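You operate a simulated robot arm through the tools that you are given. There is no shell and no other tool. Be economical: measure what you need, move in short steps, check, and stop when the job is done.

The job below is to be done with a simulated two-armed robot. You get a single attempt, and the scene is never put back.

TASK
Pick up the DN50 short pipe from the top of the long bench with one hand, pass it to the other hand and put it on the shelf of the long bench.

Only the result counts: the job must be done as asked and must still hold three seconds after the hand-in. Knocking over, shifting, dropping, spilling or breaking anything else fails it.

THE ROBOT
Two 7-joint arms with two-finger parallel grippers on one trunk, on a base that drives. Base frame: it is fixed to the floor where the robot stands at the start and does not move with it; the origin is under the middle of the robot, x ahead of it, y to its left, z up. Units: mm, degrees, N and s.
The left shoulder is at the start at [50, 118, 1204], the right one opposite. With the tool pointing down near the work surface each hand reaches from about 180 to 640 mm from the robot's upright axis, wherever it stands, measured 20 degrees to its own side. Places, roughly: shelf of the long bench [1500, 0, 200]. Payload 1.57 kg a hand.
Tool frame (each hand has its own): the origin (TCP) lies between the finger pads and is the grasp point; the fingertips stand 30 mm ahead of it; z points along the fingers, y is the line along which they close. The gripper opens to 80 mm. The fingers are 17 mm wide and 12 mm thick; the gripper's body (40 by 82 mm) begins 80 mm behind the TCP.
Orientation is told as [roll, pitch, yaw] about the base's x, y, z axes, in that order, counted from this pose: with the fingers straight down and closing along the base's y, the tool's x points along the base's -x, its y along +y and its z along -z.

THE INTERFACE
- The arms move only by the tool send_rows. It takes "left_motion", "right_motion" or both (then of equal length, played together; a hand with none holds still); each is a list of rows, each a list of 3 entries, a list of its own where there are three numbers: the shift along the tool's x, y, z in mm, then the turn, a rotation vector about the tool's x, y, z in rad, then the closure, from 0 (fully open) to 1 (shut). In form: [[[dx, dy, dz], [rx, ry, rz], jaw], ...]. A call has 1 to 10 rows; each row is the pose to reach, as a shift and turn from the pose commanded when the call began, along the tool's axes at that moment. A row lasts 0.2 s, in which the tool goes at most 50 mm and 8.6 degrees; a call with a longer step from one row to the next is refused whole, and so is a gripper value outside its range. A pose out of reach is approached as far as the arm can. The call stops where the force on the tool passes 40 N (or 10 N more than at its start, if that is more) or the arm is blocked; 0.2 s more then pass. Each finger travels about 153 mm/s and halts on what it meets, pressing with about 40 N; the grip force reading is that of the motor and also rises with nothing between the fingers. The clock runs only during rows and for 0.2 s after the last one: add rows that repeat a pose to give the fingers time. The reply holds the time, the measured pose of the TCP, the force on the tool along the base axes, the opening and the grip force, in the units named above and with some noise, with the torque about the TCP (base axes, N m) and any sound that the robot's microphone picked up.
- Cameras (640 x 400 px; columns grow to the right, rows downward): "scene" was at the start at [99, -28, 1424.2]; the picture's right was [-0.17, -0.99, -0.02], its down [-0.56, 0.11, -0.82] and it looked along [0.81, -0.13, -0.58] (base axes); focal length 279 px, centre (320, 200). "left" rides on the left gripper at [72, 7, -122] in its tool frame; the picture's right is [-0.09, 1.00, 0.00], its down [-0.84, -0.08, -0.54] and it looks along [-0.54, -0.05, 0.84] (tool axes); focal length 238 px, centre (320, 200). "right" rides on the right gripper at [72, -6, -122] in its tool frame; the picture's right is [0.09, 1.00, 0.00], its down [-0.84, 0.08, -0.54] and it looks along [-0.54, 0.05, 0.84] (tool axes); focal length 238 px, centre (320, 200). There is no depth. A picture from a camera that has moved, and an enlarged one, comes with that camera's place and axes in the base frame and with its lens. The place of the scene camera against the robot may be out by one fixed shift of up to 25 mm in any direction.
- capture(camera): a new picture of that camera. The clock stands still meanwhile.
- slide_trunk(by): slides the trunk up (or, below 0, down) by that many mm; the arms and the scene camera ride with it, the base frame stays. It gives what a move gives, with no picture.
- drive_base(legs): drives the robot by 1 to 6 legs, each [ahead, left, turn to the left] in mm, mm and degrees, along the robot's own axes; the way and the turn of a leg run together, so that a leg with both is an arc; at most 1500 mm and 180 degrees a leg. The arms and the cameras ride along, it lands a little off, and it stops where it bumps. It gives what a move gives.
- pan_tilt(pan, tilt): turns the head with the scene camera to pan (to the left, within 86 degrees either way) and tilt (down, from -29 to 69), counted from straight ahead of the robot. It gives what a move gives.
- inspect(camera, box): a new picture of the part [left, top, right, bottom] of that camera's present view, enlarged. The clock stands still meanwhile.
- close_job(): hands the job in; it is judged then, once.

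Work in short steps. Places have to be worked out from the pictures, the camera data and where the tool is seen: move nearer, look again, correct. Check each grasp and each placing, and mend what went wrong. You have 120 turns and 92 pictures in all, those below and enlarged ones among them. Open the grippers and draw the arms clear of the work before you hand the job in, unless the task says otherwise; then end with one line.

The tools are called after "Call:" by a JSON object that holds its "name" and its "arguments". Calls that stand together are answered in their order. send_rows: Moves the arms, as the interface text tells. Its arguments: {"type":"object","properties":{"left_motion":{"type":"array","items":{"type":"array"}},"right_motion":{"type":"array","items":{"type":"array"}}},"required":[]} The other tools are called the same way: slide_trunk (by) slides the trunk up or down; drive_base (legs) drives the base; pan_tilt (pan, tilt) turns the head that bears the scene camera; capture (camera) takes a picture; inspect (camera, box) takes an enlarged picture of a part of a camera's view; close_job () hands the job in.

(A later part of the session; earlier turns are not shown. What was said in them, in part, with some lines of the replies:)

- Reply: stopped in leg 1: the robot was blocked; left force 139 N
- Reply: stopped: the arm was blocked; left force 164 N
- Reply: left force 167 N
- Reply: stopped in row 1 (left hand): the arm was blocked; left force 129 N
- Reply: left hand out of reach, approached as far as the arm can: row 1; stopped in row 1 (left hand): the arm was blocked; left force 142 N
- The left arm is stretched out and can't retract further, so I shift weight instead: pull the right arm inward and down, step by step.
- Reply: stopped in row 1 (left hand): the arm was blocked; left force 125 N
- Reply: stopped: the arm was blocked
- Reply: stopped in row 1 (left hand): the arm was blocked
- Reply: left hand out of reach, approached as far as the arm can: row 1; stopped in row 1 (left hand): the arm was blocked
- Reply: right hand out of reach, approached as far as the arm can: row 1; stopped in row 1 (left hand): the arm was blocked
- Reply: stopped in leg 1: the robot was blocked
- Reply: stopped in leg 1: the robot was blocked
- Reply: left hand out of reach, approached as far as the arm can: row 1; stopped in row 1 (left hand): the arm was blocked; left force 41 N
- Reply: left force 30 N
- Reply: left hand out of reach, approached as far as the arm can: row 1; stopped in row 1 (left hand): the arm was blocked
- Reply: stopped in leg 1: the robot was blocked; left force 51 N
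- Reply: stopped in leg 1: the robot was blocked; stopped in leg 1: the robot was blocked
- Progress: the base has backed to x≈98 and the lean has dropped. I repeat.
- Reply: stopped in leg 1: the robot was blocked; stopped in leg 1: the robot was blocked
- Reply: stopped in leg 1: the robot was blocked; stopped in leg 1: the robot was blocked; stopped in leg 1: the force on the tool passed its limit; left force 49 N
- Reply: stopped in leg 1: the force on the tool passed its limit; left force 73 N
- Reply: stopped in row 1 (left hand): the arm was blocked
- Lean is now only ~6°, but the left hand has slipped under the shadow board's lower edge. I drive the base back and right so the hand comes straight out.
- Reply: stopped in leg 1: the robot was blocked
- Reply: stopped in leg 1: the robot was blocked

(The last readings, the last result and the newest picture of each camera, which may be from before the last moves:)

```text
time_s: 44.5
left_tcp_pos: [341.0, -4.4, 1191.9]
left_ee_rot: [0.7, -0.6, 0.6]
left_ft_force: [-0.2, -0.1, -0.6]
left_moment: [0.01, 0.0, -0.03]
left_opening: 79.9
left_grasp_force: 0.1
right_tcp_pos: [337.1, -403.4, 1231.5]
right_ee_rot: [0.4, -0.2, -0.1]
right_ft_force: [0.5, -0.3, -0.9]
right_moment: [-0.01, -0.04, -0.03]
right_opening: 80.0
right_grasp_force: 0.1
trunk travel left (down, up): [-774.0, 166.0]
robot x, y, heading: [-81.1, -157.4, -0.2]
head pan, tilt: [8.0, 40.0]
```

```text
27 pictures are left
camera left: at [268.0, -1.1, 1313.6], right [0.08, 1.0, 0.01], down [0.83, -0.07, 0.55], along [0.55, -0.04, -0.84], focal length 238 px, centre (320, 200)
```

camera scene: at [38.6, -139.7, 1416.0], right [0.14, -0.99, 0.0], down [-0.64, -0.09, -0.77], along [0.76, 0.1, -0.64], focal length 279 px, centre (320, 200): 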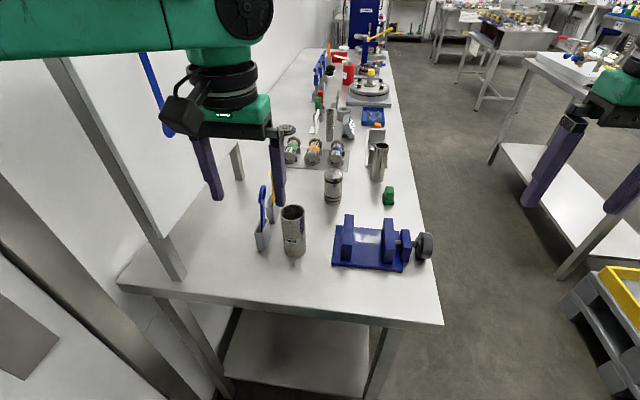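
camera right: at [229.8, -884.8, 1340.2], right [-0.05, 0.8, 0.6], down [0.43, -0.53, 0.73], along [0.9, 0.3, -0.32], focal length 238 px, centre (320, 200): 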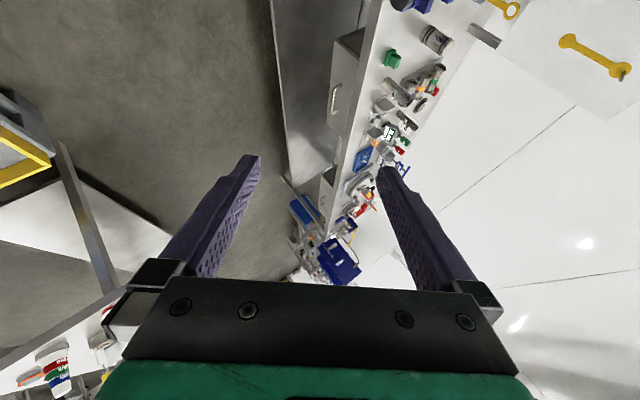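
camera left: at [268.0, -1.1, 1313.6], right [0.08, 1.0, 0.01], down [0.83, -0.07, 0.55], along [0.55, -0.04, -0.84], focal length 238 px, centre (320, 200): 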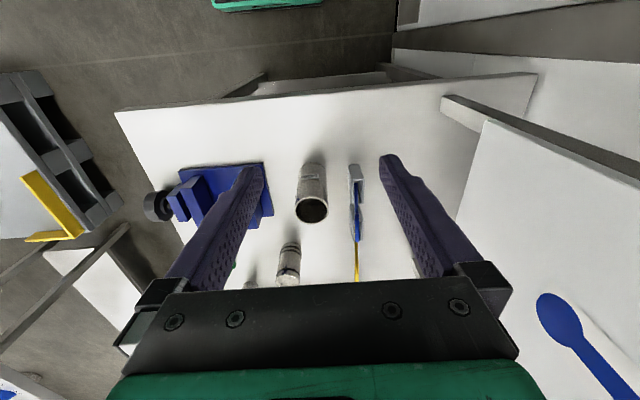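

The robot is steady with heading ≈0; left camera puts the pipe near (473, −28). I drive 80 mm ahead and position the left hand above the pipe.

Call:
{"name": "drive_base", "arguments": {"legs": [[80, 0, 0]]}}

Call:
{"name": "send_rows", "arguments": {"left_motion": [[[-10, -12, 20], [0, 0, 0], 0], [[-20, -24, 40], [0, 0, 0], 0], [[-30, -26, 60], [0, 0, 0], 0]]}}

Call:
{"name": "capture", "arguments": {"camera": "left"}}

```text
time_s: 45.6
left_tcp_pos: [418.1, -2.8, 1192.9]
left_ee_rot: [0.5, -0.8, 0.8]
left_ft_force: [0.1, -0.4, 0.7]
left_moment: [0.01, -0.04, -0.02]
left_opening: 80.1
left_grasp_force: 0.0
right_tcp_pos: [415.1, -402.2, 1232.5]
right_ee_rot: [0.4, -0.4, 0.1]
right_ft_force: [-0.5, -0.5, 0.2]
right_moment: [0.02, -0.05, 0.01]
right_opening: 80.2
right_grasp_force: 0.1
trunk travel left (down, up): [-774.0, 166.0]
robot x, y, heading: [0.7, -159.5, 0.3]
head pan, tilt: [8.0, 40.0]
```

```text
time_s: 46.4
left_tcp_pos: [454.6, -27.0, 1131.6]
left_ee_rot: [0.5, -0.4, 0.9]
left_ft_force: [0.2, 1.0, 0.1]
left_moment: [0.0, 0.0, 0.03]
left_opening: 79.9
left_grasp_force: 0.0
right_tcp_pos: [421.5, -400.7, 1230.4]
right_ee_rot: [0.4, 0.0, 0.1]
right_ft_force: [0.7, -0.2, 0.1]
right_moment: [0.01, 0.0, 0.0]
right_opening: 80.2
right_grasp_force: 0.1
trunk travel left (down, up): [-774.0, 166.0]
robot x, y, heading: [1.3, -155.7, -0.1]
head pan, tilt: [8.0, 40.0]
```

```text
26 pictures are left
camera left: at [382.6, -23.9, 1253.0], right [0.08, 1.0, 0.01], down [0.84, -0.07, 0.55], along [0.54, -0.04, -0.84], focal length 238 px, centre (320, 200)
```

left: 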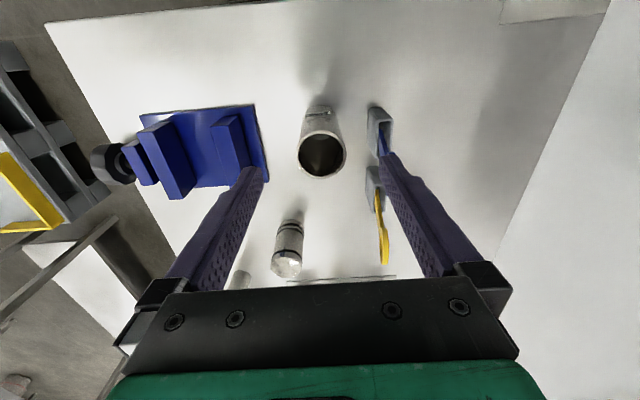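

Triangulating: pipe axis at (476, −28), top at z≈1021. I centre the left hand over it, slightly narrowed to 70 mm to clear the blue tool, and descend to just above the rim.

Call:
{"name": "send_rows", "arguments": {"left_motion": [[[-10, -1, 0], [0, 0, -0.008], 0.12], [[-21, -2, 15], [0, 0, -0.015], 0.12], [[-21, -2, 40], [0, 0, -0.015], 0.12], [[-21, -2, 66], [0, 0, -0.015], 0.12], [[-21, -2, 66], [0, 0, -0.015], 0.12]]}}

Call:
{"name": "capture", "arguments": {"camera": "left"}}

Call:
{"name": "inspect", "arguments": {"camera": "scene", "box": [200, 120, 420, 320]}}

```text
time_s: 47.6
left_tcp_pos: [474.9, -30.6, 1065.7]
left_ee_rot: [0.5, -0.3, 1.6]
left_ft_force: [0.4, 0.2, -0.1]
left_moment: [-0.04, -0.02, 0.02]
left_opening: 70.4
left_grasp_force: 0.1
right_tcp_pos: [421.4, -402.5, 1230.2]
right_ee_rot: [0.4, -0.1, 0.2]
right_ft_force: [-0.2, -0.6, -0.7]
right_moment: [0.0, 0.02, 0.0]
right_opening: 80.0
right_grasp_force: 0.1
trunk travel left (down, up): [-774.0, 166.0]
robot x, y, heading: [-1.7, -159.1, 0.2]
head pan, tilt: [8.0, 40.0]
```

```text
25 pictures are left
camera left: at [402.6, -27.8, 1186.2], right [0.06, 1.0, 0.01], down [0.84, -0.06, 0.55], along [0.55, -0.03, -0.84], focal length 238 px, centre (320, 200)
```

left: 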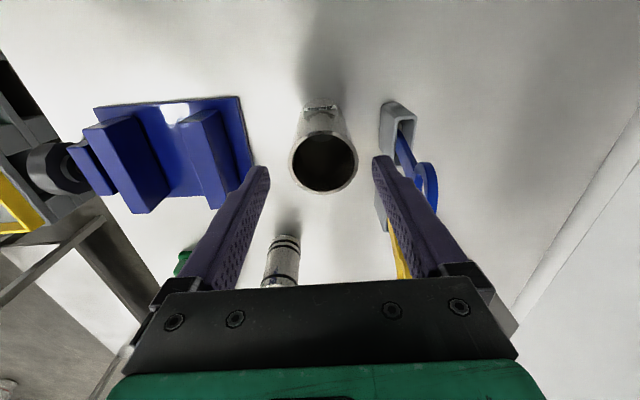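

```text
2.00 times, centred on (310, 220) of scene
camera zoom: at [122.5, -139.2, 1415.6], right [0.14, -0.99, 0.0], down [-0.64, -0.09, -0.77], along [0.76, 0.11, -0.64], focal length 558 px, centre (340, 160)
```

zoom: 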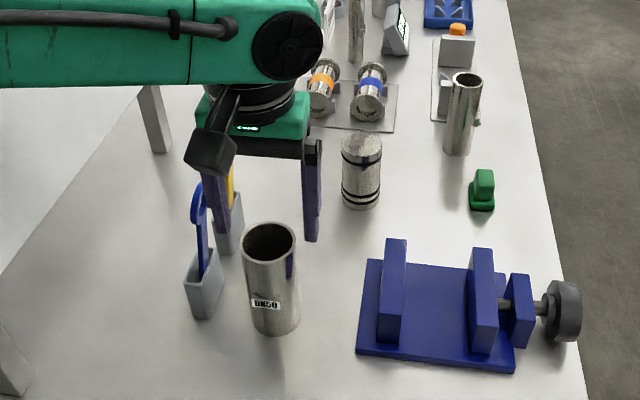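

The pipe is centred between the fingers and the blue tool is clear by ~15 mm. I descend to grip the top ~45 mm, then close.

Call:
{"name": "send_rows", "arguments": {"left_motion": [[[-1, 1, 20], [0, 0, 0], 0.12], [[-1, 1, 40], [0, 0, 0], 0.12], [[-1, 1, 62], [0, 0, 0], 0.12], [[-1, 1, 62], [0, 0, 0], 0.12]]}}

Call:
{"name": "capture", "arguments": {"camera": "left"}}

```text
time_s: 48.6
left_tcp_pos: [476.7, -27.5, 1002.8]
left_ee_rot: [0.5, -0.4, 1.6]
left_ft_force: [-0.1, 0.3, -0.2]
left_moment: [0.0, -0.02, 0.02]
left_opening: 70.1
left_grasp_force: 0.0
right_tcp_pos: [421.4, -403.1, 1230.6]
right_ee_rot: [0.4, -0.2, 0.1]
right_ft_force: [0.2, -0.3, 0.5]
right_moment: [0.0, -0.01, -0.01]
right_opening: 80.2
right_grasp_force: 0.1
trunk travel left (down, up): [-774.0, 166.0]
robot x, y, heading: [2.5, -158.3, 0.1]
head pan, tilt: [8.0, 40.0]
```

```text
23 pictures are left
camera left: at [403.6, -25.7, 1124.9], right [0.06, 1.0, 0.01], down [0.84, -0.06, 0.55], along [0.55, -0.03, -0.84], focal length 238 px, centre (320, 200)
```

left: 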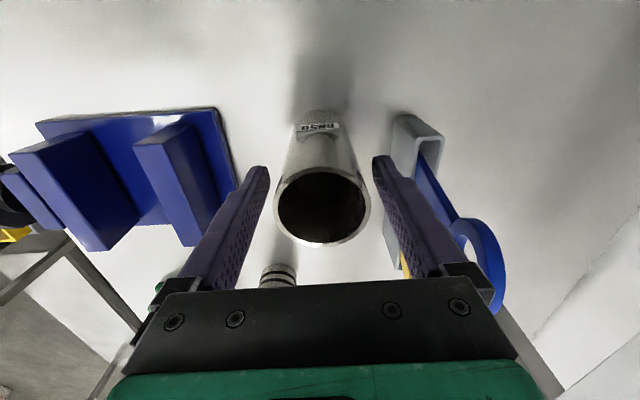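

The pipe is well centred between the pads. I close the left gripper on it.

Call:
{"name": "send_rows", "arguments": {"left_motion": [[[0, 0, 0], [0, 0, 0], 0.2], [[0, 0, 0], [0, 0, 0], 0.28], [[0, 0, 0], [0, 0, 0], 0.36], [[0, 0, 0], [0, 0, 0], 0.6], [[0, 0, 0], [0, 0, 0], 1], [[0, 0, 0], [0, 0, 0], 1]]}}

```text
time_s: 50.0
left_tcp_pos: [476.2, -28.3, 1004.4]
left_ee_rot: [0.5, -0.4, 1.7]
left_ft_force: [0.7, -1.3, -0.7]
left_moment: [-0.17, -0.01, 0.0]
left_opening: 56.3
left_grasp_force: 39.9
right_tcp_pos: [419.9, -402.2, 1229.5]
right_ee_rot: [0.4, -0.1, 0.1]
right_ft_force: [-0.1, 0.3, 0.3]
right_moment: [0.01, 0.03, 0.02]
right_opening: 80.1
right_grasp_force: 0.1
trunk travel left (down, up): [-774.0, 166.0]
robot x, y, heading: [3.0, -155.3, -0.2]
head pan, tilt: [8.0, 40.0]
```

Gripped at 56 mm with 40 N. I lift straight up.

Call:
{"name": "send_rows", "arguments": {"left_motion": [[[0, 0, -15], [0, 0, 0], 1], [[0, 0, -35], [0, 0, 0], 1], [[0, 0, -60], [0, 0, 0], 1], [[0, 0, -85], [0, 0, 0], 1], [[0, 0, -110], [0, 0, 0], 1], [[0, 0, -135], [0, 0, 0], 1], [[0, 0, -160], [0, 0, 0], 1], [[0, 0, -180], [0, 0, 0], 1], [[0, 0, -190], [0, 0, 0], 1]]}}

Call:
{"name": "capture", "arguments": {"camera": "scene"}}

```text
time_s: 52.0
left_tcp_pos: [477.0, -29.3, 1194.8]
left_ee_rot: [0.7, -0.4, 1.7]
left_ft_force: [0.7, 0.4, -1.5]
left_moment: [0.01, 0.03, 0.0]
left_opening: 55.8
left_grasp_force: 39.9
right_tcp_pos: [421.3, -402.9, 1230.3]
right_ee_rot: [0.4, -0.1, 0.1]
right_ft_force: [0.2, 0.0, -0.5]
right_moment: [0.0, 0.01, 0.0]
right_opening: 79.7
right_grasp_force: 0.1
trunk travel left (down, up): [-774.0, 166.0]
robot x, y, heading: [2.7, -158.2, 0.1]
head pan, tilt: [8.0, 40.0]
```

```text
22 pictures are left
camera scene: at [122.8, -139.0, 1415.6], right [0.14, -0.99, 0.0], down [-0.64, -0.09, -0.77], along [0.76, 0.11, -0.64], focal length 279 px, centre (320, 200)
```

scene: 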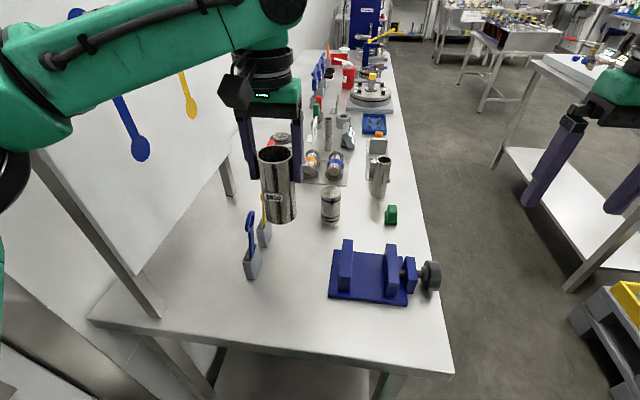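

The pipe is up and held, about 100 mm of it below the pads. I back the base away from the bench so the handover happens in free space.

Call:
{"name": "drive_base", "arguments": {"legs": [[-380, 0, 0]]}}

Call:
{"name": "send_rows", "arguments": {"left_motion": [[[-12, -18, 6], [0, 0, 0], 1], [[-24, -36, 12], [0, 0, 0], 1], [[-36, -54, 18], [0, 0, 0], 1], [[-48, -72, 25], [0, 0, 0], 1], [[-60, -90, 32], [0, 0, 0], 1], [[-72, -110, 38], [0, 0, 0], 1], [[-86, -129, 45], [0, 0, 0], 1], [[-86, -129, 45], [0, 0, 0], 1]], "right_motion": [[[5, 0, 12], [0, -0.137, 0], 0], [[10, 0, 24], [0, -0.274, 0], 0], [[15, 0, 36], [0, -0.411, 0], 0], [[20, 0, 48], [0, -0.548, 0], 0], [[25, 0, 60], [0, -0.685, 0], 0], [[30, 0, 70], [0, -0.822, 0], 0], [[30, 0, 80], [0, -0.959, 0], 0], [[30, 0, 80], [0, -0.959, 0], 0]]}}

Call:
{"name": "capture", "arguments": {"camera": "scene"}}

```text
time_s: 54.4
left_tcp_pos: [104.2, -28.7, 1194.1]
left_ee_rot: [0.5, -0.3, 2.0]
left_ft_force: [-0.6, 0.7, -1.9]
left_moment: [0.03, 0.02, 0.01]
left_opening: 56.0
left_grasp_force: 39.8
right_tcp_pos: [52.9, -399.9, 1228.9]
right_ee_rot: [0.4, 0.0, 0.4]
right_ft_force: [0.6, -0.3, -0.3]
right_moment: [0.02, 0.04, -0.05]
right_opening: 80.0
right_grasp_force: 0.1
trunk travel left (down, up): [-774.0, 166.0]
robot x, y, heading: [-369.6, -155.1, 0.5]
head pan, tilt: [8.0, 40.0]
```

```text
time_s: 56.2
left_tcp_pos: [104.2, -58.6, 1129.4]
left_ee_rot: [0.6, -0.3, 2.0]
left_ft_force: [1.1, 0.8, -2.4]
left_moment: [0.0, 0.02, 0.0]
left_opening: 56.0
left_grasp_force: 39.9
left hand out of reach, approached as far as the arm can: row 1, 2, 3, 4, 5, 6, 7, 8
right_tcp_pos: [112.7, -415.6, 1183.0]
right_ee_rot: [0.7, -55.1, -0.1]
right_ft_force: [0.8, 0.5, 0.9]
right_moment: [-0.05, -0.03, -0.03]
right_opening: 79.7
right_grasp_force: 0.0
right hand out of reach, approached as far as the arm can: row 5, 6, 7, 8
trunk travel left (down, up): [-774.0, 166.0]
robot x, y, heading: [-374.1, -157.4, 0.5]
head pan, tilt: [8.0, 40.0]
```

```text
21 pictures are left
camera scene: at [-247.7, -139.1, 1415.4], right [0.14, -0.99, 0.0], down [-0.64, -0.09, -0.76], along [0.76, 0.11, -0.64], focal length 279 px, centre (320, 200)
```

scene: 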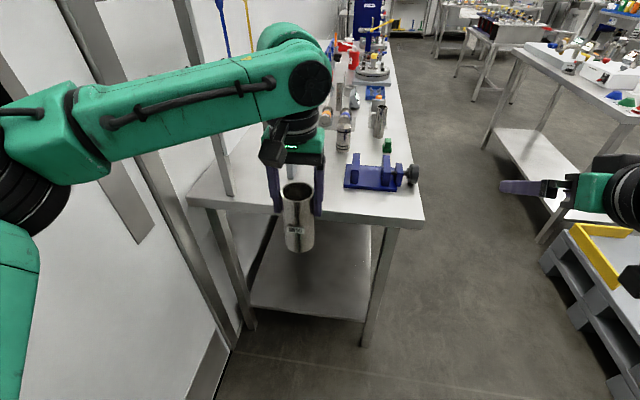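

Left stopped at the edge of its reach that high; lower is easier. I bring the pipe to about (146, −113, 1040) and the right hand, tilted, below and to the right of it, to come up around the pipe from underneath.

Call:
{"name": "send_rows", "arguments": {"left_motion": [[[6, 5, 14], [0, 0, 0], 1], [[12, 11, 27], [0, 0, 0], 1], [[18, 16, 41], [0, 0, 0], 1], [[24, 22, 55], [0, 0, 0], 1], [[30, 27, 68], [0, 0, 0], 1], [[36, 33, 82], [0, 0, 0], 1], [[42, 38, 95], [0, 0, 0], 1], [[47, 44, 109], [0, 0, 0], 1], [[47, 44, 109], [0, 0, 0], 1]], "right_motion": [[[22, 12, 34], [0, 0, 0], 0], [[43, 25, 68], [0, 0, 0], 0], [[65, 37, 102], [0, 0, 0], 0], [[86, 50, 136], [0, 0, 0], 0], [[108, 62, 169], [0, 0, 0], 0], [[130, 75, 203], [0, 0, 0], 0], [[151, 87, 237], [0, 0, 0], 0], [[173, 100, 271], [0, 0, 0], 0], [[173, 100, 271], [0, 0, 0], 0]]}}

Call:
{"name": "capture", "arguments": {"camera": "scene"}}

```text
time_s: 58.2
left_tcp_pos: [59.5, -14.3, 1022.2]
left_ee_rot: [0.5, -0.4, 2.0]
left_ft_force: [-0.4, 0.1, -2.7]
left_moment: [-0.04, 0.01, 0.03]
left_opening: 56.0
left_grasp_force: 40.0
right_tcp_pos: [206.7, -335.4, 924.5]
right_ee_rot: [0.6, -55.0, -0.1]
right_ft_force: [-0.7, 0.2, 0.3]
right_moment: [0.04, 0.02, 0.01]
right_opening: 80.0
right_grasp_force: 0.1
right hand out of reach, approached as far as the arm can: row 7, 8, 9
trunk travel left (down, up): [-774.0, 166.0]
robot x, y, heading: [-368.4, -157.4, 0.4]
head pan, tilt: [8.0, 40.0]
```

```text
20 pictures are left
camera scene: at [-249.7, -139.3, 1415.6], right [0.14, -0.99, 0.0], down [-0.64, -0.09, -0.77], along [0.76, 0.11, -0.64], focal length 279 px, centre (320, 200)
```

scene: 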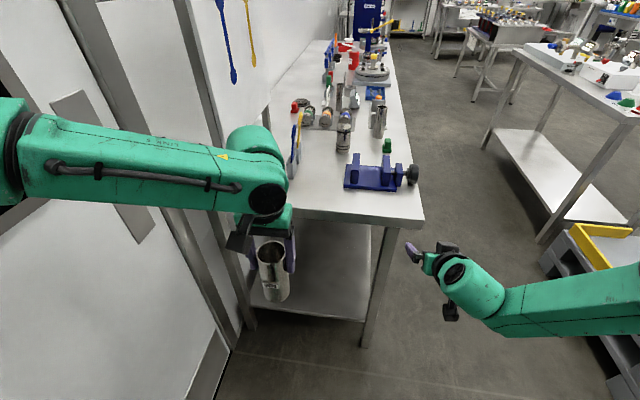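

Shifts count from the reached pose. I raise the left hand to (82, −67, 1110), and bring the right hand under the pipe with 35° of yaw, which suits its shoulder better.

Call:
{"name": "send_rows", "arguments": {"left_motion": [[[-6, -10, -25], [0, 0, 0], 1], [[-12, -24, -50], [0, 0, 0], 1], [[-18, -40, -75], [0, 0, 0], 1], [[-22, -53, -88], [0, 0, 0], 1], [[-22, -53, -88], [0, 0, 0], 1], [[-22, -53, -88], [0, 0, 0], 1]], "right_motion": [[[10, 20, -15], [-0.1, 0, -0.07], 0], [[20, 40, -30], [-0.2, 0, -0.14], 0], [[30, 75, -45], [-0.3, 0, -0.21], 0], [[38, 110, -60], [-0.4, 0, -0.28], 0], [[46, 140, -74], [-0.5, 0, -0.35], 0], [[50, 165, -80], [-0.5, 0, -0.35], 0]]}}

Call:
{"name": "capture", "arguments": {"camera": "scene"}}

Call:
{"name": "capture", "arguments": {"camera": "right"}}

```text
time_s: 59.6
left_tcp_pos: [82.1, -66.5, 1109.3]
left_ee_rot: [0.5, -0.4, 2.0]
left_ft_force: [-0.2, -0.2, -2.9]
left_moment: [-0.02, 0.01, 0.0]
left_opening: 55.9
left_grasp_force: 39.9
right_tcp_pos: [110.1, -182.8, 940.9]
right_ee_rot: [0.5, -55.1, 35.2]
right_ft_force: [-0.8, 1.0, 0.1]
right_moment: [-0.02, -0.02, -0.03]
right_opening: 80.0
right_grasp_force: 0.1
right hand out of reach, approached as far as the arm can: row 5, 6
trunk travel left (down, up): [-774.0, 166.0]
robot x, y, heading: [-372.5, -157.0, 0.6]
head pan, tilt: [8.0, 40.0]
```

```text
19 pictures are left
camera scene: at [-250.5, -138.6, 1415.7], right [0.14, -0.99, 0.0], down [-0.64, -0.09, -0.77], along [0.76, 0.11, -0.64], focal length 279 px, centre (320, 200)
```

scene: 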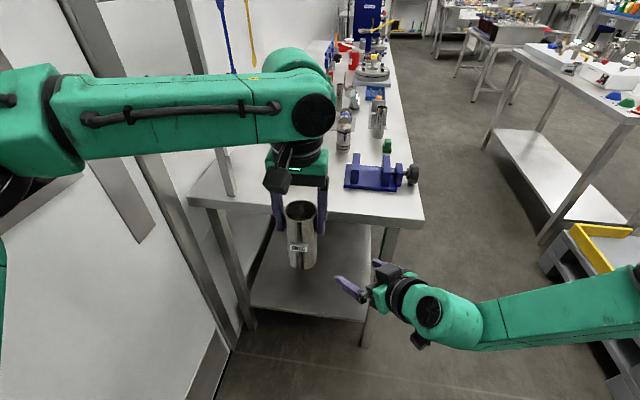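

```text
18 pictures are left
camera right: at [-1.4, -270.3, 953.7], right [-0.62, 0.78, -0.07], down [-0.01, 0.08, 1.0], along [0.78, 0.62, -0.04], focal length 238 px, centre (320, 200)
```

right: 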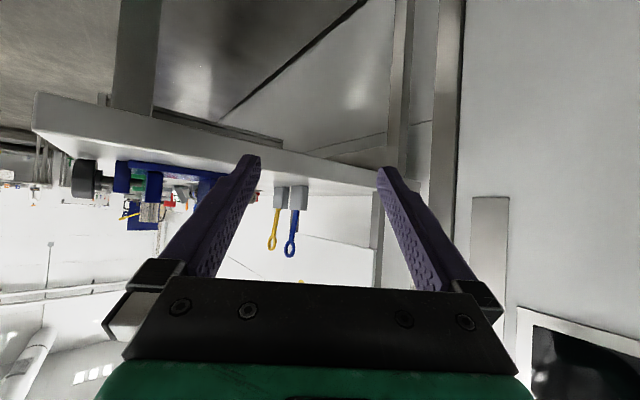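

Left is right on target. The right arm reaches better the more it points toward the left, so I add 25° more yaw while moving under the pipe.

Call:
{"name": "send_rows", "arguments": {"right_motion": [[[-2, 10, 5], [-0.09, 0, -0.063], 0], [[-4, 25, 10], [-0.18, 0, -0.126], 0], [[-7, 45, 17], [-0.27, 0, -0.19], 0], [[-10, 70, 26], [-0.36, 0, -0.253], 0], [[-14, 95, 36], [-0.36, 0, -0.253], 0], [[-16, 111, 42], [-0.36, 0, -0.253], 0], [[-16, 111, 42], [-0.36, 0, -0.253], 0]]}}

Call:
{"name": "capture", "arguments": {"camera": "right"}}

```text
time_s: 61.2
left_tcp_pos: [82.4, -66.7, 1109.4]
left_ee_rot: [0.5, -0.4, 1.9]
left_ft_force: [0.2, -0.4, -2.2]
left_moment: [0.0, 0.0, 0.02]
left_opening: 56.2
left_grasp_force: 39.8
right_tcp_pos: [63.0, -113.9, 966.4]
right_ee_rot: [0.2, -55.3, 60.4]
right_ft_force: [0.1, -0.2, -0.1]
right_moment: [0.02, -0.02, -0.01]
right_opening: 79.9
right_grasp_force: 0.0
right hand out of reach, approached as far as the arm can: row 2, 3, 4, 5, 6, 7
trunk travel left (down, up): [-774.0, 166.0]
robot x, y, heading: [-368.2, -159.5, 0.1]
head pan, tilt: [8.0, 40.0]
```

```text
17 pictures are left
camera right: at [-1.0, -240.9, 979.1], right [-0.89, 0.44, -0.07], down [-0.05, 0.06, 1.0], along [0.45, 0.89, -0.03], focal length 238 px, centre (320, 200)
```

right: 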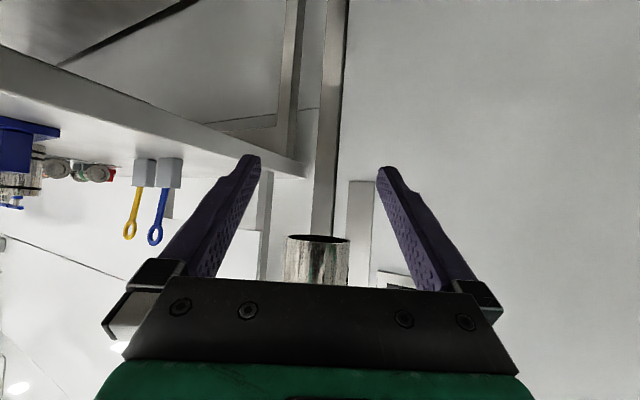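

The right camera shows the pipe's lower end centred between the open right fingers, about 50 mm ahead. I move the right hand forward and up around the pipe.

Call:
{"name": "send_rows", "arguments": {"right_motion": [[[-12, 6, 2], [0, 0, 0], 0], [[-35, 7, 0], [0, 0, 0], 0], [[-58, 7, -3], [0, 0, 0], 0], [[-80, 7, -6], [0, 0, 0], 0], [[-99, 7, -8], [0, 0, 0], 0], [[-99, 7, -8], [0, 0, 0], 0]]}}

Call:
{"name": "capture", "arguments": {"camera": "right"}}

Call:
{"name": "capture", "arguments": {"camera": "scene"}}

```text
time_s: 62.6
left_tcp_pos: [80.9, -66.8, 1108.9]
left_ee_rot: [0.4, -0.4, 2.0]
left_ft_force: [-1.1, 1.0, -2.9]
left_moment: [0.01, 0.0, 0.0]
left_opening: 56.0
left_grasp_force: 40.1
right_tcp_pos: [81.6, -66.9, 1055.7]
right_ee_rot: [0.2, -55.3, 60.5]
right_ft_force: [0.2, -0.3, 0.2]
right_moment: [0.01, 0.01, -0.02]
right_opening: 80.0
right_grasp_force: 0.1
trunk travel left (down, up): [-774.0, 166.0]
robot x, y, heading: [-372.9, -160.5, 0.2]
head pan, tilt: [8.0, 40.0]
```

```text
16 pictures are left
camera right: at [18.4, -193.1, 1066.5], right [-0.89, 0.44, -0.07], down [-0.05, 0.06, 1.0], along [0.45, 0.89, -0.03], focal length 238 px, centre (320, 200)
```

right: 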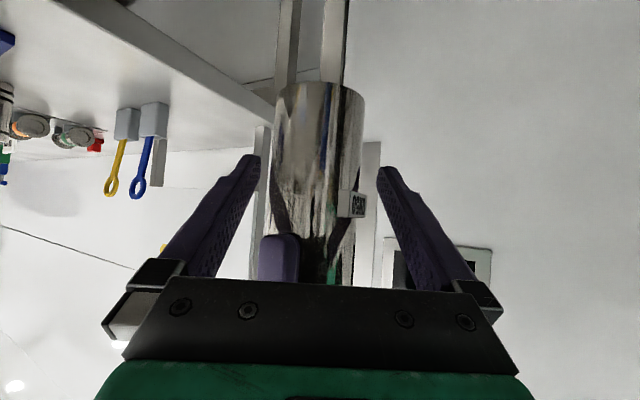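

```text
15 pictures are left
camera scene: at [-249.7, -139.5, 1415.6], right [0.14, -0.99, 0.0], down [-0.64, -0.09, -0.77], along [0.76, 0.11, -0.64], focal length 279 px, centre (320, 200)
```

scene: 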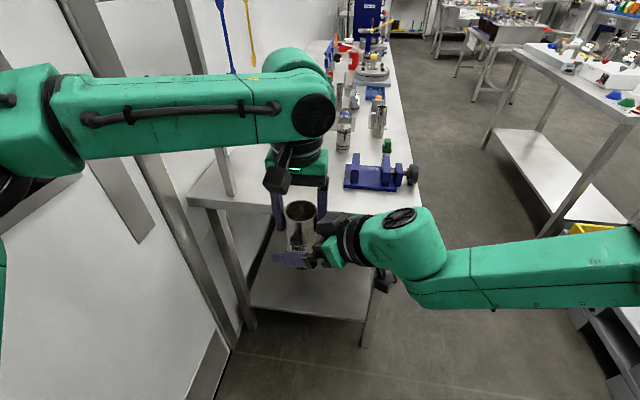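

The right hand encircles the pipe on axis. The label plate sits at nearly finger height on one side, so I lower the right hand 14 mm and then close.

Call:
{"name": "send_rows", "arguments": {"right_motion": [[[11.5, 0, 8], [0, 0, 0], 0], [[11.5, 0, 8], [0, 0, 0], 0.15], [[11.5, 0, 8], [0, 0, 0], 0.22], [[11.5, 0, 8], [0, 0, 0], 0.28], [[11.5, 0, 8], [0, 0, 0], 0.34], [[11.5, 0, 8], [0, 0, 0], 0.6], [[11.5, 0, 8], [0, 0, 0], 1], [[11.5, 0, 8], [0, 0, 0], 1]]}}

Call:
{"name": "capture", "arguments": {"camera": "right"}}

```text
time_s: 64.4
left_tcp_pos: [81.6, -66.4, 1108.4]
left_ee_rot: [0.7, -0.1, 2.1]
left_ft_force: [-18.3, 6.4, 2.4]
left_moment: [0.55, 0.74, 0.34]
left_opening: 56.1
left_grasp_force: 39.9
right_tcp_pos: [82.5, -67.4, 1039.5]
right_ee_rot: [0.2, -55.3, 60.3]
right_ft_force: [18.0, -6.1, -2.6]
right_moment: [-0.14, 0.44, -0.35]
right_opening: 54.3
right_grasp_force: 40.0
trunk travel left (down, up): [-774.0, 166.0]
robot x, y, heading: [-371.4, -156.9, 0.3]
head pan, tilt: [8.0, 40.0]
```

```text
14 pictures are left
camera right: at [19.1, -194.6, 1051.7], right [-0.89, 0.45, -0.07], down [-0.05, 0.06, 1.0], along [0.45, 0.89, -0.03], focal length 238 px, centre (320, 200)
```

right: 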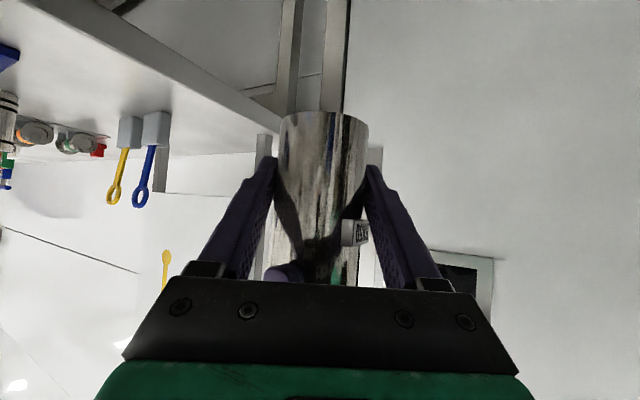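

Both hands hold the pipe. I open the left gripper, then raise it clear.

Call:
{"name": "send_rows", "arguments": {"left_motion": [[[0, 0, 0], [0, 0, 0], 0.2], [[0, 0, 0], [0, 0, 0], 0], [[0, 0, 0], [0, 0, 0], 0], [[0, 0, -25], [0, 0, 0], 0], [[0, 0, -55], [0, 0, 0], 0], [[0, 0, -85], [0, 0, 0], 0], [[0, 0, -110], [0, 0, 0], 0]]}}

Call:
{"name": "capture", "arguments": {"camera": "left"}}

```text
time_s: 66.0
left_tcp_pos: [65.9, -49.7, 1221.0]
left_ee_rot: [0.5, -0.5, 2.1]
left_ft_force: [-0.2, -0.3, 1.1]
left_moment: [0.0, -0.04, -0.02]
left_opening: 79.9
left_grasp_force: 0.1
left hand out of reach, approached as far as the arm can: row 6, 7
right_tcp_pos: [80.4, -67.9, 1041.4]
right_ee_rot: [0.2, -55.4, 60.6]
right_ft_force: [0.4, -0.3, -0.8]
right_moment: [-0.03, 0.02, 0.0]
right_opening: 54.7
right_grasp_force: 39.9
trunk travel left (down, up): [-774.0, 166.0]
robot x, y, heading: [-370.6, -155.5, 0.4]
head pan, tilt: [8.0, 40.0]
```

```text
13 pictures are left
camera left: at [-6.3, -47.8, 1341.7], right [0.06, 1.0, 0.01], down [0.83, -0.05, 0.55], along [0.55, -0.02, -0.84], focal length 238 px, centre (320, 200)
```

left: 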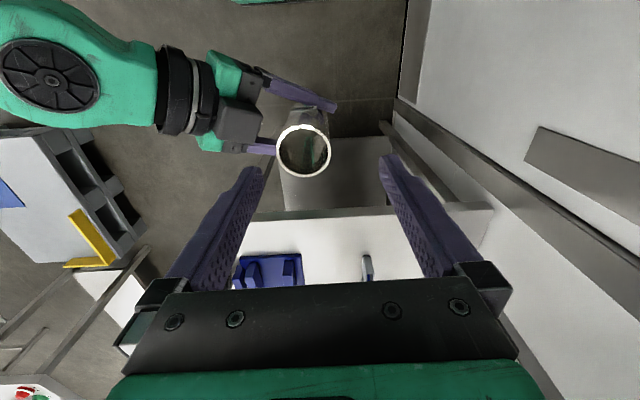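

Handover complete: the right hand holds the pipe upright (54.7 mm, 40 N) and the left is free. The right arm's elbow points right, so the best way in is from the bench's open right side, facing it. First I tuck the left hand out of the way.

Call:
{"name": "send_rows", "arguments": {"left_motion": [[[25, 28, 0], [0, 0, 0], 0], [[50, 58, 0], [0, 0, 0], 0], [[75, 88, 0], [0, 0, 0], 0], [[100, 115, 15], [0, 0, 0], 0], [[120, 135, 45], [0, 0, 0], 0], [[136, 144, 85], [0, 0, 0], 0], [[136, 144, 121], [0, 0, 0], 0]]}}

Call:
{"name": "drive_base", "arguments": {"legs": [[0, -704, 0], [0, 0, 89.5]]}}

Call:
{"name": "capture", "arguments": {"camera": "scene"}}

```text
time_s: 67.6
left_tcp_pos: [-69.6, 85.3, 1097.4]
left_ee_rot: [0.3, -0.4, 1.9]
left_ft_force: [-0.6, 0.2, 0.9]
left_moment: [0.02, 0.02, -0.01]
left_opening: 80.0
left_grasp_force: 0.1
right_tcp_pos: [82.1, -68.9, 1040.0]
right_ee_rot: [0.2, -55.4, 60.4]
right_ft_force: [-0.1, -0.2, 0.2]
right_moment: [-0.03, 0.0, -0.03]
right_opening: 54.5
right_grasp_force: 39.8
trunk travel left (down, up): [-774.0, 166.0]
robot x, y, heading: [-369.9, -159.4, 0.2]
head pan, tilt: [8.0, 40.0]
```

```text
time_s: 75.3
left_tcp_pos: [-615.3, -562.7, 1097.3]
left_ee_rot: [0.5, -0.3, 93.2]
left_ft_force: [-0.2, 0.3, -0.2]
left_moment: [0.0, -0.02, 0.0]
left_opening: 79.9
left_grasp_force: 0.0
right_tcp_pos: [-464.1, -408.9, 1040.2]
right_ee_rot: [0.2, -55.2, 151.6]
right_ft_force: [1.4, -0.3, -0.2]
right_moment: [-0.03, -0.02, 0.0]
right_opening: 54.3
right_grasp_force: 40.6
trunk travel left (down, up): [-774.0, 166.0]
robot x, y, heading: [-363.2, -860.1, 91.5]
head pan, tilt: [8.0, 40.0]
```

```text
12 pictures are left
camera scene: at [-391.7, -719.3, 1415.6], right [0.99, 0.17, 0.0], down [0.11, -0.63, -0.77], along [-0.13, 0.76, -0.64], focal length 279 px, centre (320, 200)
```

scene: 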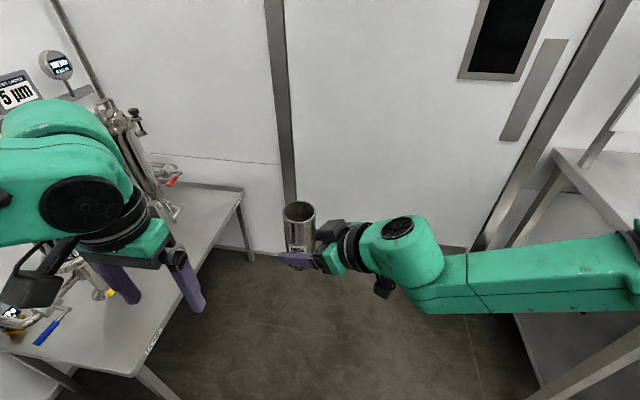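

There is another instrument bench on this side, so I strafe well clear of it (toward +x) before lowering anything.

Call:
{"name": "drive_base", "arguments": {"legs": [[0, 0, -1.5], [0, -530, 0]]}}

Call:
{"name": "pan_tilt", "arguments": {"pan": -45, "tilt": 40}}

Call:
{"name": "capture", "arguments": {"camera": "scene"}}

```text
time_s: 78.7
left_tcp_pos: [-79.8, -556.8, 1098.5]
left_ee_rot: [0.5, -0.5, 91.8]
left_ft_force: [0.2, 0.0, 0.3]
left_moment: [-0.01, -0.02, 0.01]
left_opening: 80.1
left_grasp_force: 0.0
right_tcp_pos: [75.9, -406.2, 1040.9]
right_ee_rot: [0.2, -55.3, 150.3]
right_ft_force: [-0.1, -0.2, 0.7]
right_moment: [-0.02, 0.0, 0.02]
right_opening: 54.3
right_grasp_force: 39.8
trunk travel left (down, up): [-774.0, 166.0]
robot x, y, heading: [165.7, -858.3, 89.9]
head pan, tilt: [8.0, 40.0]
```

```text
time_s: 79.9
left_tcp_pos: [-79.1, -555.6, 1097.3]
left_ee_rot: [0.5, -0.4, 91.8]
left_ft_force: [0.1, -0.4, 0.6]
left_moment: [0.0, 0.01, 0.03]
left_opening: 80.1
left_grasp_force: 0.0
right_tcp_pos: [77.6, -405.7, 1038.9]
right_ee_rot: [0.3, -55.4, 150.2]
right_ft_force: [-0.5, 0.5, -0.2]
right_moment: [0.01, -0.03, 0.0]
right_opening: 54.2
right_grasp_force: 40.1
trunk travel left (down, up): [-774.0, 166.0]
robot x, y, heading: [167.9, -859.8, 90.2]
head pan, tilt: [-45.0, 40.0]
```

```text
11 pictures are left
camera scene: at [213.3, -742.0, 1415.6], right [0.71, -0.7, 0.0], down [-0.45, -0.46, -0.77], along [0.54, 0.54, -0.64], focal length 279 px, centre (320, 200)
```

scene: 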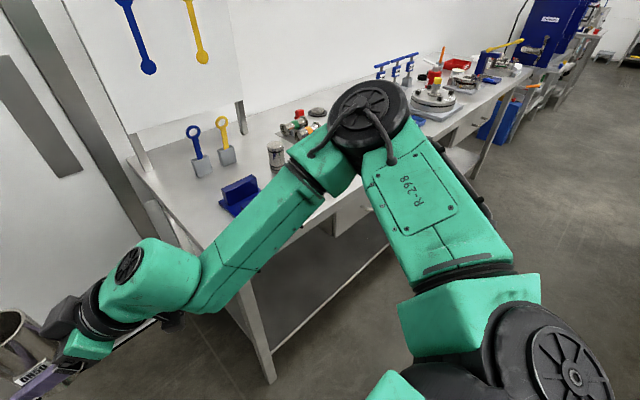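

The open right side of the bench shows an empty shelf with no middle leg. The area here is free, so I lower the trunk by 690 mm.

Call:
{"name": "slide_trunk", "arguments": {"by": -690}}

Call:
{"name": "capture", "arguments": {"camera": "scene"}}

```text
refused: -690 is not a number from -400 to 400
```

```text
10 pictures are left
camera scene: at [213.3, -742.0, 1415.6], right [0.71, -0.7, 0.0], down [-0.45, -0.46, -0.77], along [0.54, 0.54, -0.64], focal length 279 px, centre (320, 200)
```

scene: 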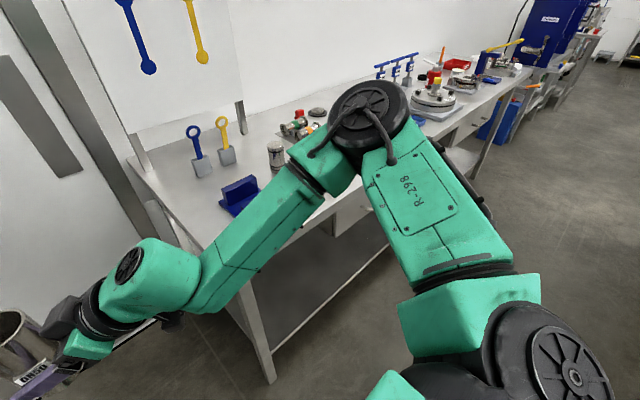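

Slides are limited to 400 mm. I back off 60 mm for margin from the bench edge, then lower in two steps.

Call:
{"name": "drive_base", "arguments": {"legs": [[-60, 0, 0]]}}

Call:
{"name": "slide_trunk", "arguments": {"by": -345}}

Call:
{"name": "slide_trunk", "arguments": {"by": -335}}

Call:
{"name": "capture", "arguments": {"camera": "scene"}}

```text
time_s: 80.9
left_tcp_pos: [-78.8, -610.6, 1096.0]
left_ee_rot: [0.4, -0.2, 91.8]
left_ft_force: [-0.4, 0.7, 0.3]
left_moment: [-0.03, 0.01, 0.0]
left_opening: 80.1
left_grasp_force: 0.1
right_tcp_pos: [76.5, -460.5, 1038.0]
right_ee_rot: [0.8, -55.2, 149.9]
right_ft_force: [-0.5, 1.4, -2.0]
right_moment: [-0.03, 0.01, 0.02]
right_opening: 54.3
right_grasp_force: 39.6
trunk travel left (down, up): [-774.0, 166.0]
robot x, y, heading: [168.1, -921.5, 90.3]
head pan, tilt: [-45.0, 40.0]
```

```text
time_s: 84.3
left_tcp_pos: [-78.0, -615.5, 752.1]
left_ee_rot: [0.5, -0.4, 91.8]
left_ft_force: [0.5, -0.2, 0.0]
left_moment: [0.01, 0.01, -0.03]
left_opening: 80.0
left_grasp_force: 0.1
right_tcp_pos: [78.0, -467.1, 695.7]
right_ee_rot: [0.2, -55.3, 150.2]
right_ft_force: [-0.5, -0.6, -1.9]
right_moment: [0.01, 0.02, 0.02]
right_opening: 54.2
right_grasp_force: 40.2
trunk travel left (down, up): [-429.0, 511.0]
robot x, y, heading: [166.7, -919.2, 90.2]
head pan, tilt: [-45.0, 40.0]
```

```text
time_s: 87.6
left_tcp_pos: [-78.2, -615.5, 416.9]
left_ee_rot: [0.5, -0.5, 91.8]
left_ft_force: [0.1, -0.2, 0.0]
left_moment: [-0.01, 0.02, 0.02]
left_opening: 79.9
left_grasp_force: 0.1
right_tcp_pos: [77.9, -466.1, 359.6]
right_ee_rot: [0.3, -55.3, 150.2]
right_ft_force: [0.3, 1.1, -2.2]
right_moment: [0.01, 0.0, -0.02]
right_opening: 53.9
right_grasp_force: 40.2
trunk travel left (down, up): [-94.0, 846.0]
robot x, y, heading: [168.7, -922.6, 90.0]
head pan, tilt: [-45.0, 40.0]
```

```text
9 pictures are left
camera scene: at [213.8, -802.2, 735.7], right [0.71, -0.71, 0.0], down [-0.45, -0.46, -0.77], along [0.54, 0.54, -0.64], focal length 279 px, centre (320, 200)
```

scene: 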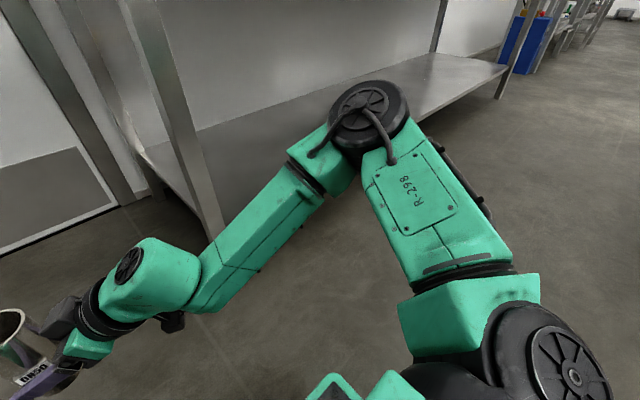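

The whole shelf is empty and its side edge is at y≈−265, z≈200. I move 62 mm toward the bench and strafe to x≈850.

Call:
{"name": "drive_base", "arguments": {"legs": [[62, 0, 0], [0, -681, 0]]}}

Call:
{"name": "pan_tilt", "arguments": {"pan": 0, "tilt": 35}}

Call:
{"name": "capture", "arguments": {"camera": "scene"}}

```text
time_s: 91.9
left_tcp_pos: [606.6, -551.5, 417.8]
left_ee_rot: [0.4, -0.4, 92.5]
left_ft_force: [0.8, 0.3, 0.1]
left_moment: [0.03, 0.0, 0.02]
left_opening: 80.0
left_grasp_force: 0.2
right_tcp_pos: [761.8, -399.9, 359.6]
right_ee_rot: [0.2, -55.3, 150.8]
right_ft_force: [0.1, 0.3, -3.1]
right_moment: [-0.02, 0.0, -0.02]
right_opening: 53.6
right_grasp_force: 39.9
trunk travel left (down, up): [-94.0, 846.0]
robot x, y, heading: [860.2, -851.3, 90.6]
head pan, tilt: [-45.0, 40.0]
```

```text
time_s: 93.1
left_tcp_pos: [607.4, -553.2, 417.3]
left_ee_rot: [0.4, -0.4, 92.4]
left_ft_force: [0.1, 0.0, -0.6]
left_moment: [0.02, -0.01, 0.0]
left_opening: 80.0
left_grasp_force: 0.0
right_tcp_pos: [761.6, -398.1, 359.8]
right_ee_rot: [0.2, -55.3, 150.9]
right_ft_force: [0.1, 0.0, -1.7]
right_moment: [0.0, 0.0, 0.01]
right_opening: 53.5
right_grasp_force: 40.0
trunk travel left (down, up): [-94.0, 846.0]
robot x, y, heading: [856.2, -850.8, 90.7]
head pan, tilt: [0.0, 35.0]
```

```text
8 pictures are left
camera scene: at [841.1, -706.5, 743.2], right [1.0, 0.01, 0.0], down [0.01, -0.57, -0.82], along [-0.01, 0.82, -0.57], focal length 279 px, centre (320, 200)
```

scene: 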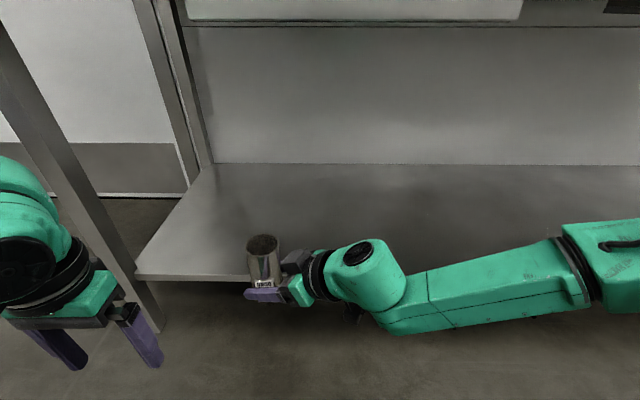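

The pipe (bottom at z≈325) is well above the shelf edge (y≈−258, z≈200), and both elbows clear the leg and drawers. I drive forward 245 mm to bring the pipe over the shelf.

Call:
{"name": "drive_base", "arguments": {"legs": [[245, 0, 0]]}}

Call:
{"name": "capture", "arguments": {"camera": "scene"}}

```text
time_s: 94.9
left_tcp_pos: [604.1, -301.3, 418.2]
left_ee_rot: [0.5, -0.4, 92.4]
left_ft_force: [-0.2, 0.3, 0.6]
left_moment: [0.0, -0.02, 0.04]
left_opening: 80.1
left_grasp_force: 0.0
right_tcp_pos: [758.6, -150.3, 359.6]
right_ee_rot: [0.2, -55.3, 150.8]
right_ft_force: [-0.2, 0.3, -1.8]
right_moment: [0.01, -0.05, -0.03]
right_opening: 53.7
right_grasp_force: 39.8
trunk travel left (down, up): [-94.0, 846.0]
robot x, y, heading: [850.7, -598.3, 90.5]
head pan, tilt: [0.0, 35.0]
```

```text
7 pictures are left
camera scene: at [837.8, -456.9, 743.2], right [1.0, 0.01, 0.0], down [0.01, -0.57, -0.82], along [-0.01, 0.82, -0.57], focal length 279 px, centre (320, 200)
```

scene: 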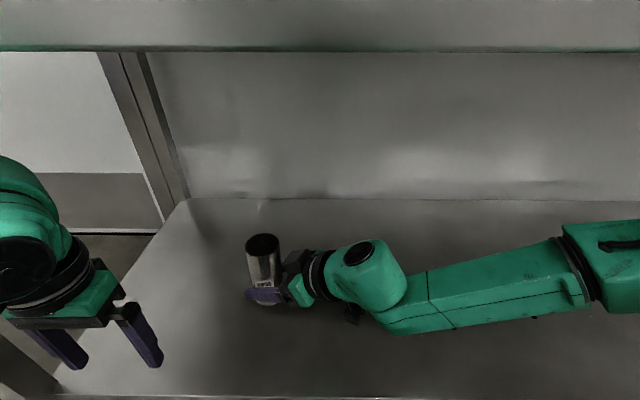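

The pipe is over the shelf. I lower the trunk 85 mm, leaving the last bit for the arm.

Call:
{"name": "slide_trunk", "arguments": {"by": -85}}

Call:
{"name": "capture", "arguments": {"camera": "right"}}

```text
time_s: 96.1
left_tcp_pos: [603.6, -301.3, 333.0]
left_ee_rot: [0.4, -0.3, 92.4]
left_ft_force: [-0.4, 0.6, -1.0]
left_moment: [0.03, 0.01, 0.01]
left_opening: 80.1
left_grasp_force: 0.1
right_tcp_pos: [759.3, -149.0, 274.4]
right_ee_rot: [0.1, -55.3, 150.7]
right_ft_force: [0.5, 0.5, -2.1]
right_moment: [-0.02, -0.04, 0.01]
right_opening: 54.1
right_grasp_force: 40.1
trunk travel left (down, up): [-9.0, 931.0]
robot x, y, heading: [852.0, -600.0, 90.6]
head pan, tilt: [0.0, 35.0]
```

```text
6 pictures are left
camera right: at [886.0, -212.2, 286.7], right [-0.44, -0.9, -0.07], down [-0.06, -0.05, 1.0], along [-0.9, 0.44, -0.03], focal length 238 px, centre (320, 200)
```

right: 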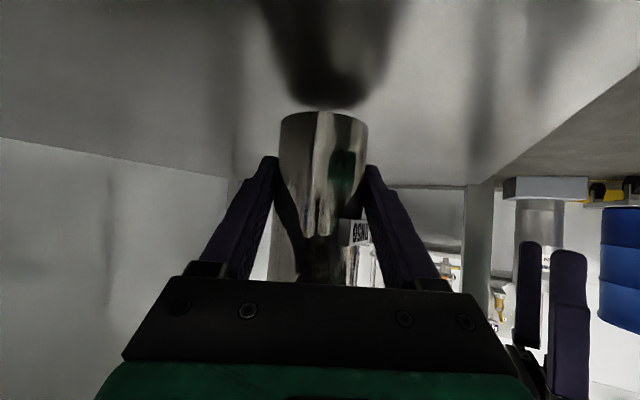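

The pipe's bottom is ~35 mm above the shelf. I lower with the arm in small steps, watching the force.

Call:
{"name": "send_rows", "arguments": {"right_motion": [[[6.6, 0, 4.6], [0, 0, 0], 1], [[13.2, 0, 9.1], [0, 0, 0], 1], [[19.7, 0, 13.7], [0, 0, 0], 1], [[22.2, 0, 15.4], [0, 0, 0], 1], [[22.2, 0, 15.4], [0, 0, 0], 1]]}}

```text
time_s: 97.3
left_tcp_pos: [604.5, -302.6, 334.3]
left_ee_rot: [0.5, -0.5, 92.3]
left_ft_force: [0.8, 0.1, 0.3]
left_moment: [0.0, 0.01, -0.01]
left_opening: 80.0
left_grasp_force: 0.0
right_tcp_pos: [768.1, -153.4, 261.4]
right_ee_rot: [-0.4, -55.8, 151.3]
right_ft_force: [-9.8, 2.4, 26.8]
right_moment: [-0.25, 0.22, -0.11]
right_opening: 54.0
right_grasp_force: 39.9
right hand out of reach, approached as far as the arm can: row 1, 2, 3, 4, 5
trunk travel left (down, up): [-9.0, 931.0]
robot x, y, heading: [849.6, -600.8, 90.7]
head pan, tilt: [0.0, 35.0]
```

Contact: 27 N upward at TCP z≈261. I check what is touching.

Call:
{"name": "capture", "arguments": {"camera": "right"}}

Call:
{"name": "inspect", "arguments": {"camera": "scene", "box": [200, 200, 420, 340]}}

```text
5 pictures are left
camera right: at [894.6, -216.3, 271.6], right [-0.44, -0.9, -0.08], down [-0.06, -0.06, 1.0], along [-0.9, 0.44, -0.03], focal length 238 px, centre (320, 200)
```

right: 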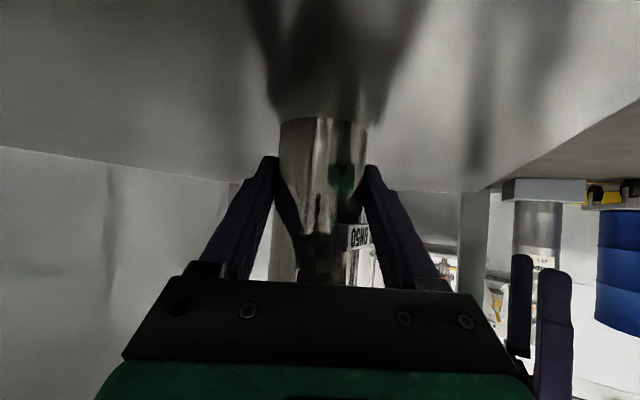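

```text
2.86 times, centred on (310, 270) of scene
camera zoom: at [837.8, -459.0, 658.9], right [1.0, 0.01, 0.0], down [0.01, -0.57, -0.82], along [-0.01, 0.82, -0.57], focal length 796 px, centre (349, 0)
```

zoom: 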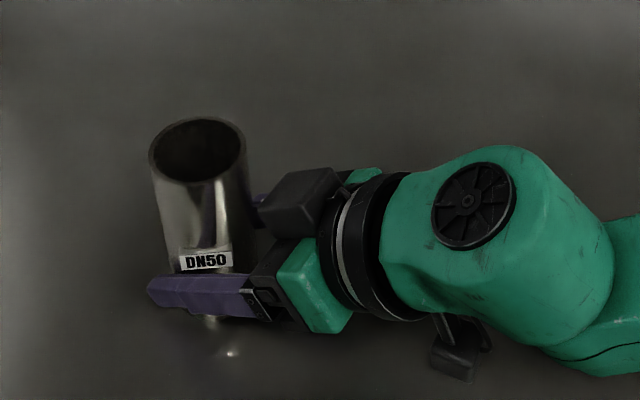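

The pipe's bottom meets its reflection on the shelf: it is standing on it. I relax the press slightly and open the right gripper gradually.

Call:
{"name": "send_rows", "arguments": {"right_motion": [[[-1.2, 0, -0.9], [0, 0, 0], 1], [[-1.2, 0, -0.9], [0, 0, 0], 0.5], [[-1.2, 0, -0.9], [0, 0, 0], 0.28], [[-1.2, 0, -0.9], [0, 0, 0], 0.22], [[-1.2, 0, -0.9], [0, 0, 0], 0.12], [[-1.2, 0, -0.9], [0, 0, 0], 0], [[-1.2, 0, -0.9], [0, 0, 0], 0]]}}

Call:
{"name": "capture", "arguments": {"camera": "right"}}

```text
time_s: 98.9
left_tcp_pos: [603.4, -300.7, 333.7]
left_ee_rot: [0.6, -0.4, 92.4]
left_ft_force: [-0.1, 0.2, 0.0]
left_moment: [0.03, 0.02, -0.01]
left_opening: 79.8
left_grasp_force: 0.1
right_tcp_pos: [768.6, -153.8, 258.0]
right_ee_rot: [0.2, -55.2, 150.8]
right_ft_force: [0.1, -0.5, -0.9]
right_moment: [0.01, -0.02, 0.03]
right_opening: 80.0
right_grasp_force: 0.0
trunk travel left (down, up): [-9.0, 931.0]
robot x, y, heading: [852.0, -600.9, 90.7]
head pan, tilt: [0.0, 35.0]
```

```text
3 pictures are left
camera right: at [896.1, -216.7, 270.4], right [-0.44, -0.9, -0.07], down [-0.06, -0.05, 1.0], along [-0.9, 0.44, -0.03], focal length 238 px, centre (320, 200)
```

right: 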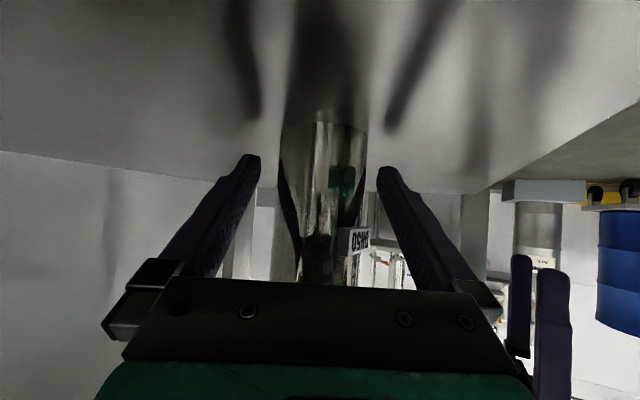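

The pipe stands free with clearance on both sides. I raise the trunk 140 mm so the fingers lift off vertically above it.

Call:
{"name": "slide_trunk", "arguments": {"by": 140}}

Call:
{"name": "capture", "arguments": {"camera": "scene"}}

```text
time_s: 100.6
left_tcp_pos: [603.3, -301.9, 473.0]
left_ee_rot: [0.4, -0.4, 92.4]
left_ft_force: [0.6, 0.6, 0.0]
left_moment: [-0.01, 0.03, 0.02]
left_opening: 80.2
left_grasp_force: 0.0
right_tcp_pos: [769.0, -154.0, 398.9]
right_ee_rot: [0.2, -55.3, 150.7]
right_ft_force: [0.5, 0.7, 1.1]
right_moment: [-0.02, 0.04, 0.02]
right_opening: 80.3
right_grasp_force: 0.1
trunk travel left (down, up): [-149.0, 791.0]
robot x, y, heading: [852.3, -601.4, 90.6]
head pan, tilt: [0.0, 35.0]
```

```text
2 pictures are left
camera scene: at [837.8, -457.0, 798.2], right [1.0, 0.01, 0.0], down [0.01, -0.57, -0.82], along [-0.01, 0.82, -0.57], focal length 279 px, centre (320, 200)
```

scene: 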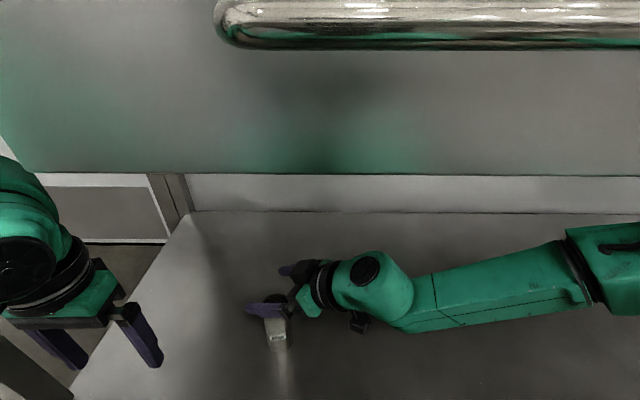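

The pipe stands upright on the shelf and the fingers are above its top. I back the robot out 300 mm.

Call:
{"name": "drive_base", "arguments": {"legs": [[-300, 0, 0]]}}

Call:
{"name": "capture", "arguments": {"camera": "scene"}}

```text
time_s: 102.6
left_tcp_pos: [608.5, -600.8, 472.2]
left_ee_rot: [0.5, -0.4, 92.1]
left_ft_force: [0.1, -0.6, -1.2]
left_moment: [-0.02, -0.02, 0.0]
left_opening: 80.1
left_grasp_force: 0.1
right_tcp_pos: [774.2, -454.9, 398.5]
right_ee_rot: [0.2, -55.3, 150.6]
right_ft_force: [-0.4, -0.6, 0.5]
right_moment: [-0.02, -0.01, -0.02]
right_opening: 80.0
right_grasp_force: 0.1
trunk travel left (down, up): [-149.0, 791.0]
robot x, y, heading: [862.3, -899.8, 90.6]
head pan, tilt: [0.0, 35.0]
```

```text
1 pictures are left
camera scene: at [841.7, -758.5, 798.2], right [1.0, 0.01, 0.0], down [0.0, -0.57, -0.82], along [-0.01, 0.82, -0.57], focal length 279 px, centre (320, 200)
```

scene: 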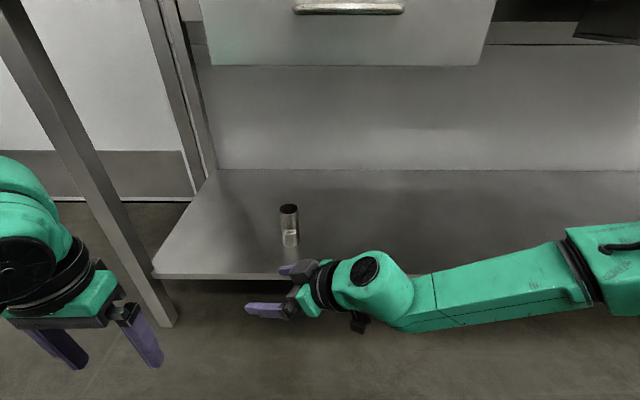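

The DN50 pipe is standing upright on the shelf, and both grippers are open with the arms clear of the bench, so I hand the job in.

Call:
{"name": "close_job", "arguments": {}}

```text
The job is handed in.
```

The DN50 pipe was picked up with the left hand, passed to the right, and stood upright on the long bench's shelf. Early on, the left arm hit the wall and the robot tipped: the left hand pressed on the bench top, a tool holder and the shadow board. Nothing looked knocked over or shifted afterwards, but I did not measure for small shifts.
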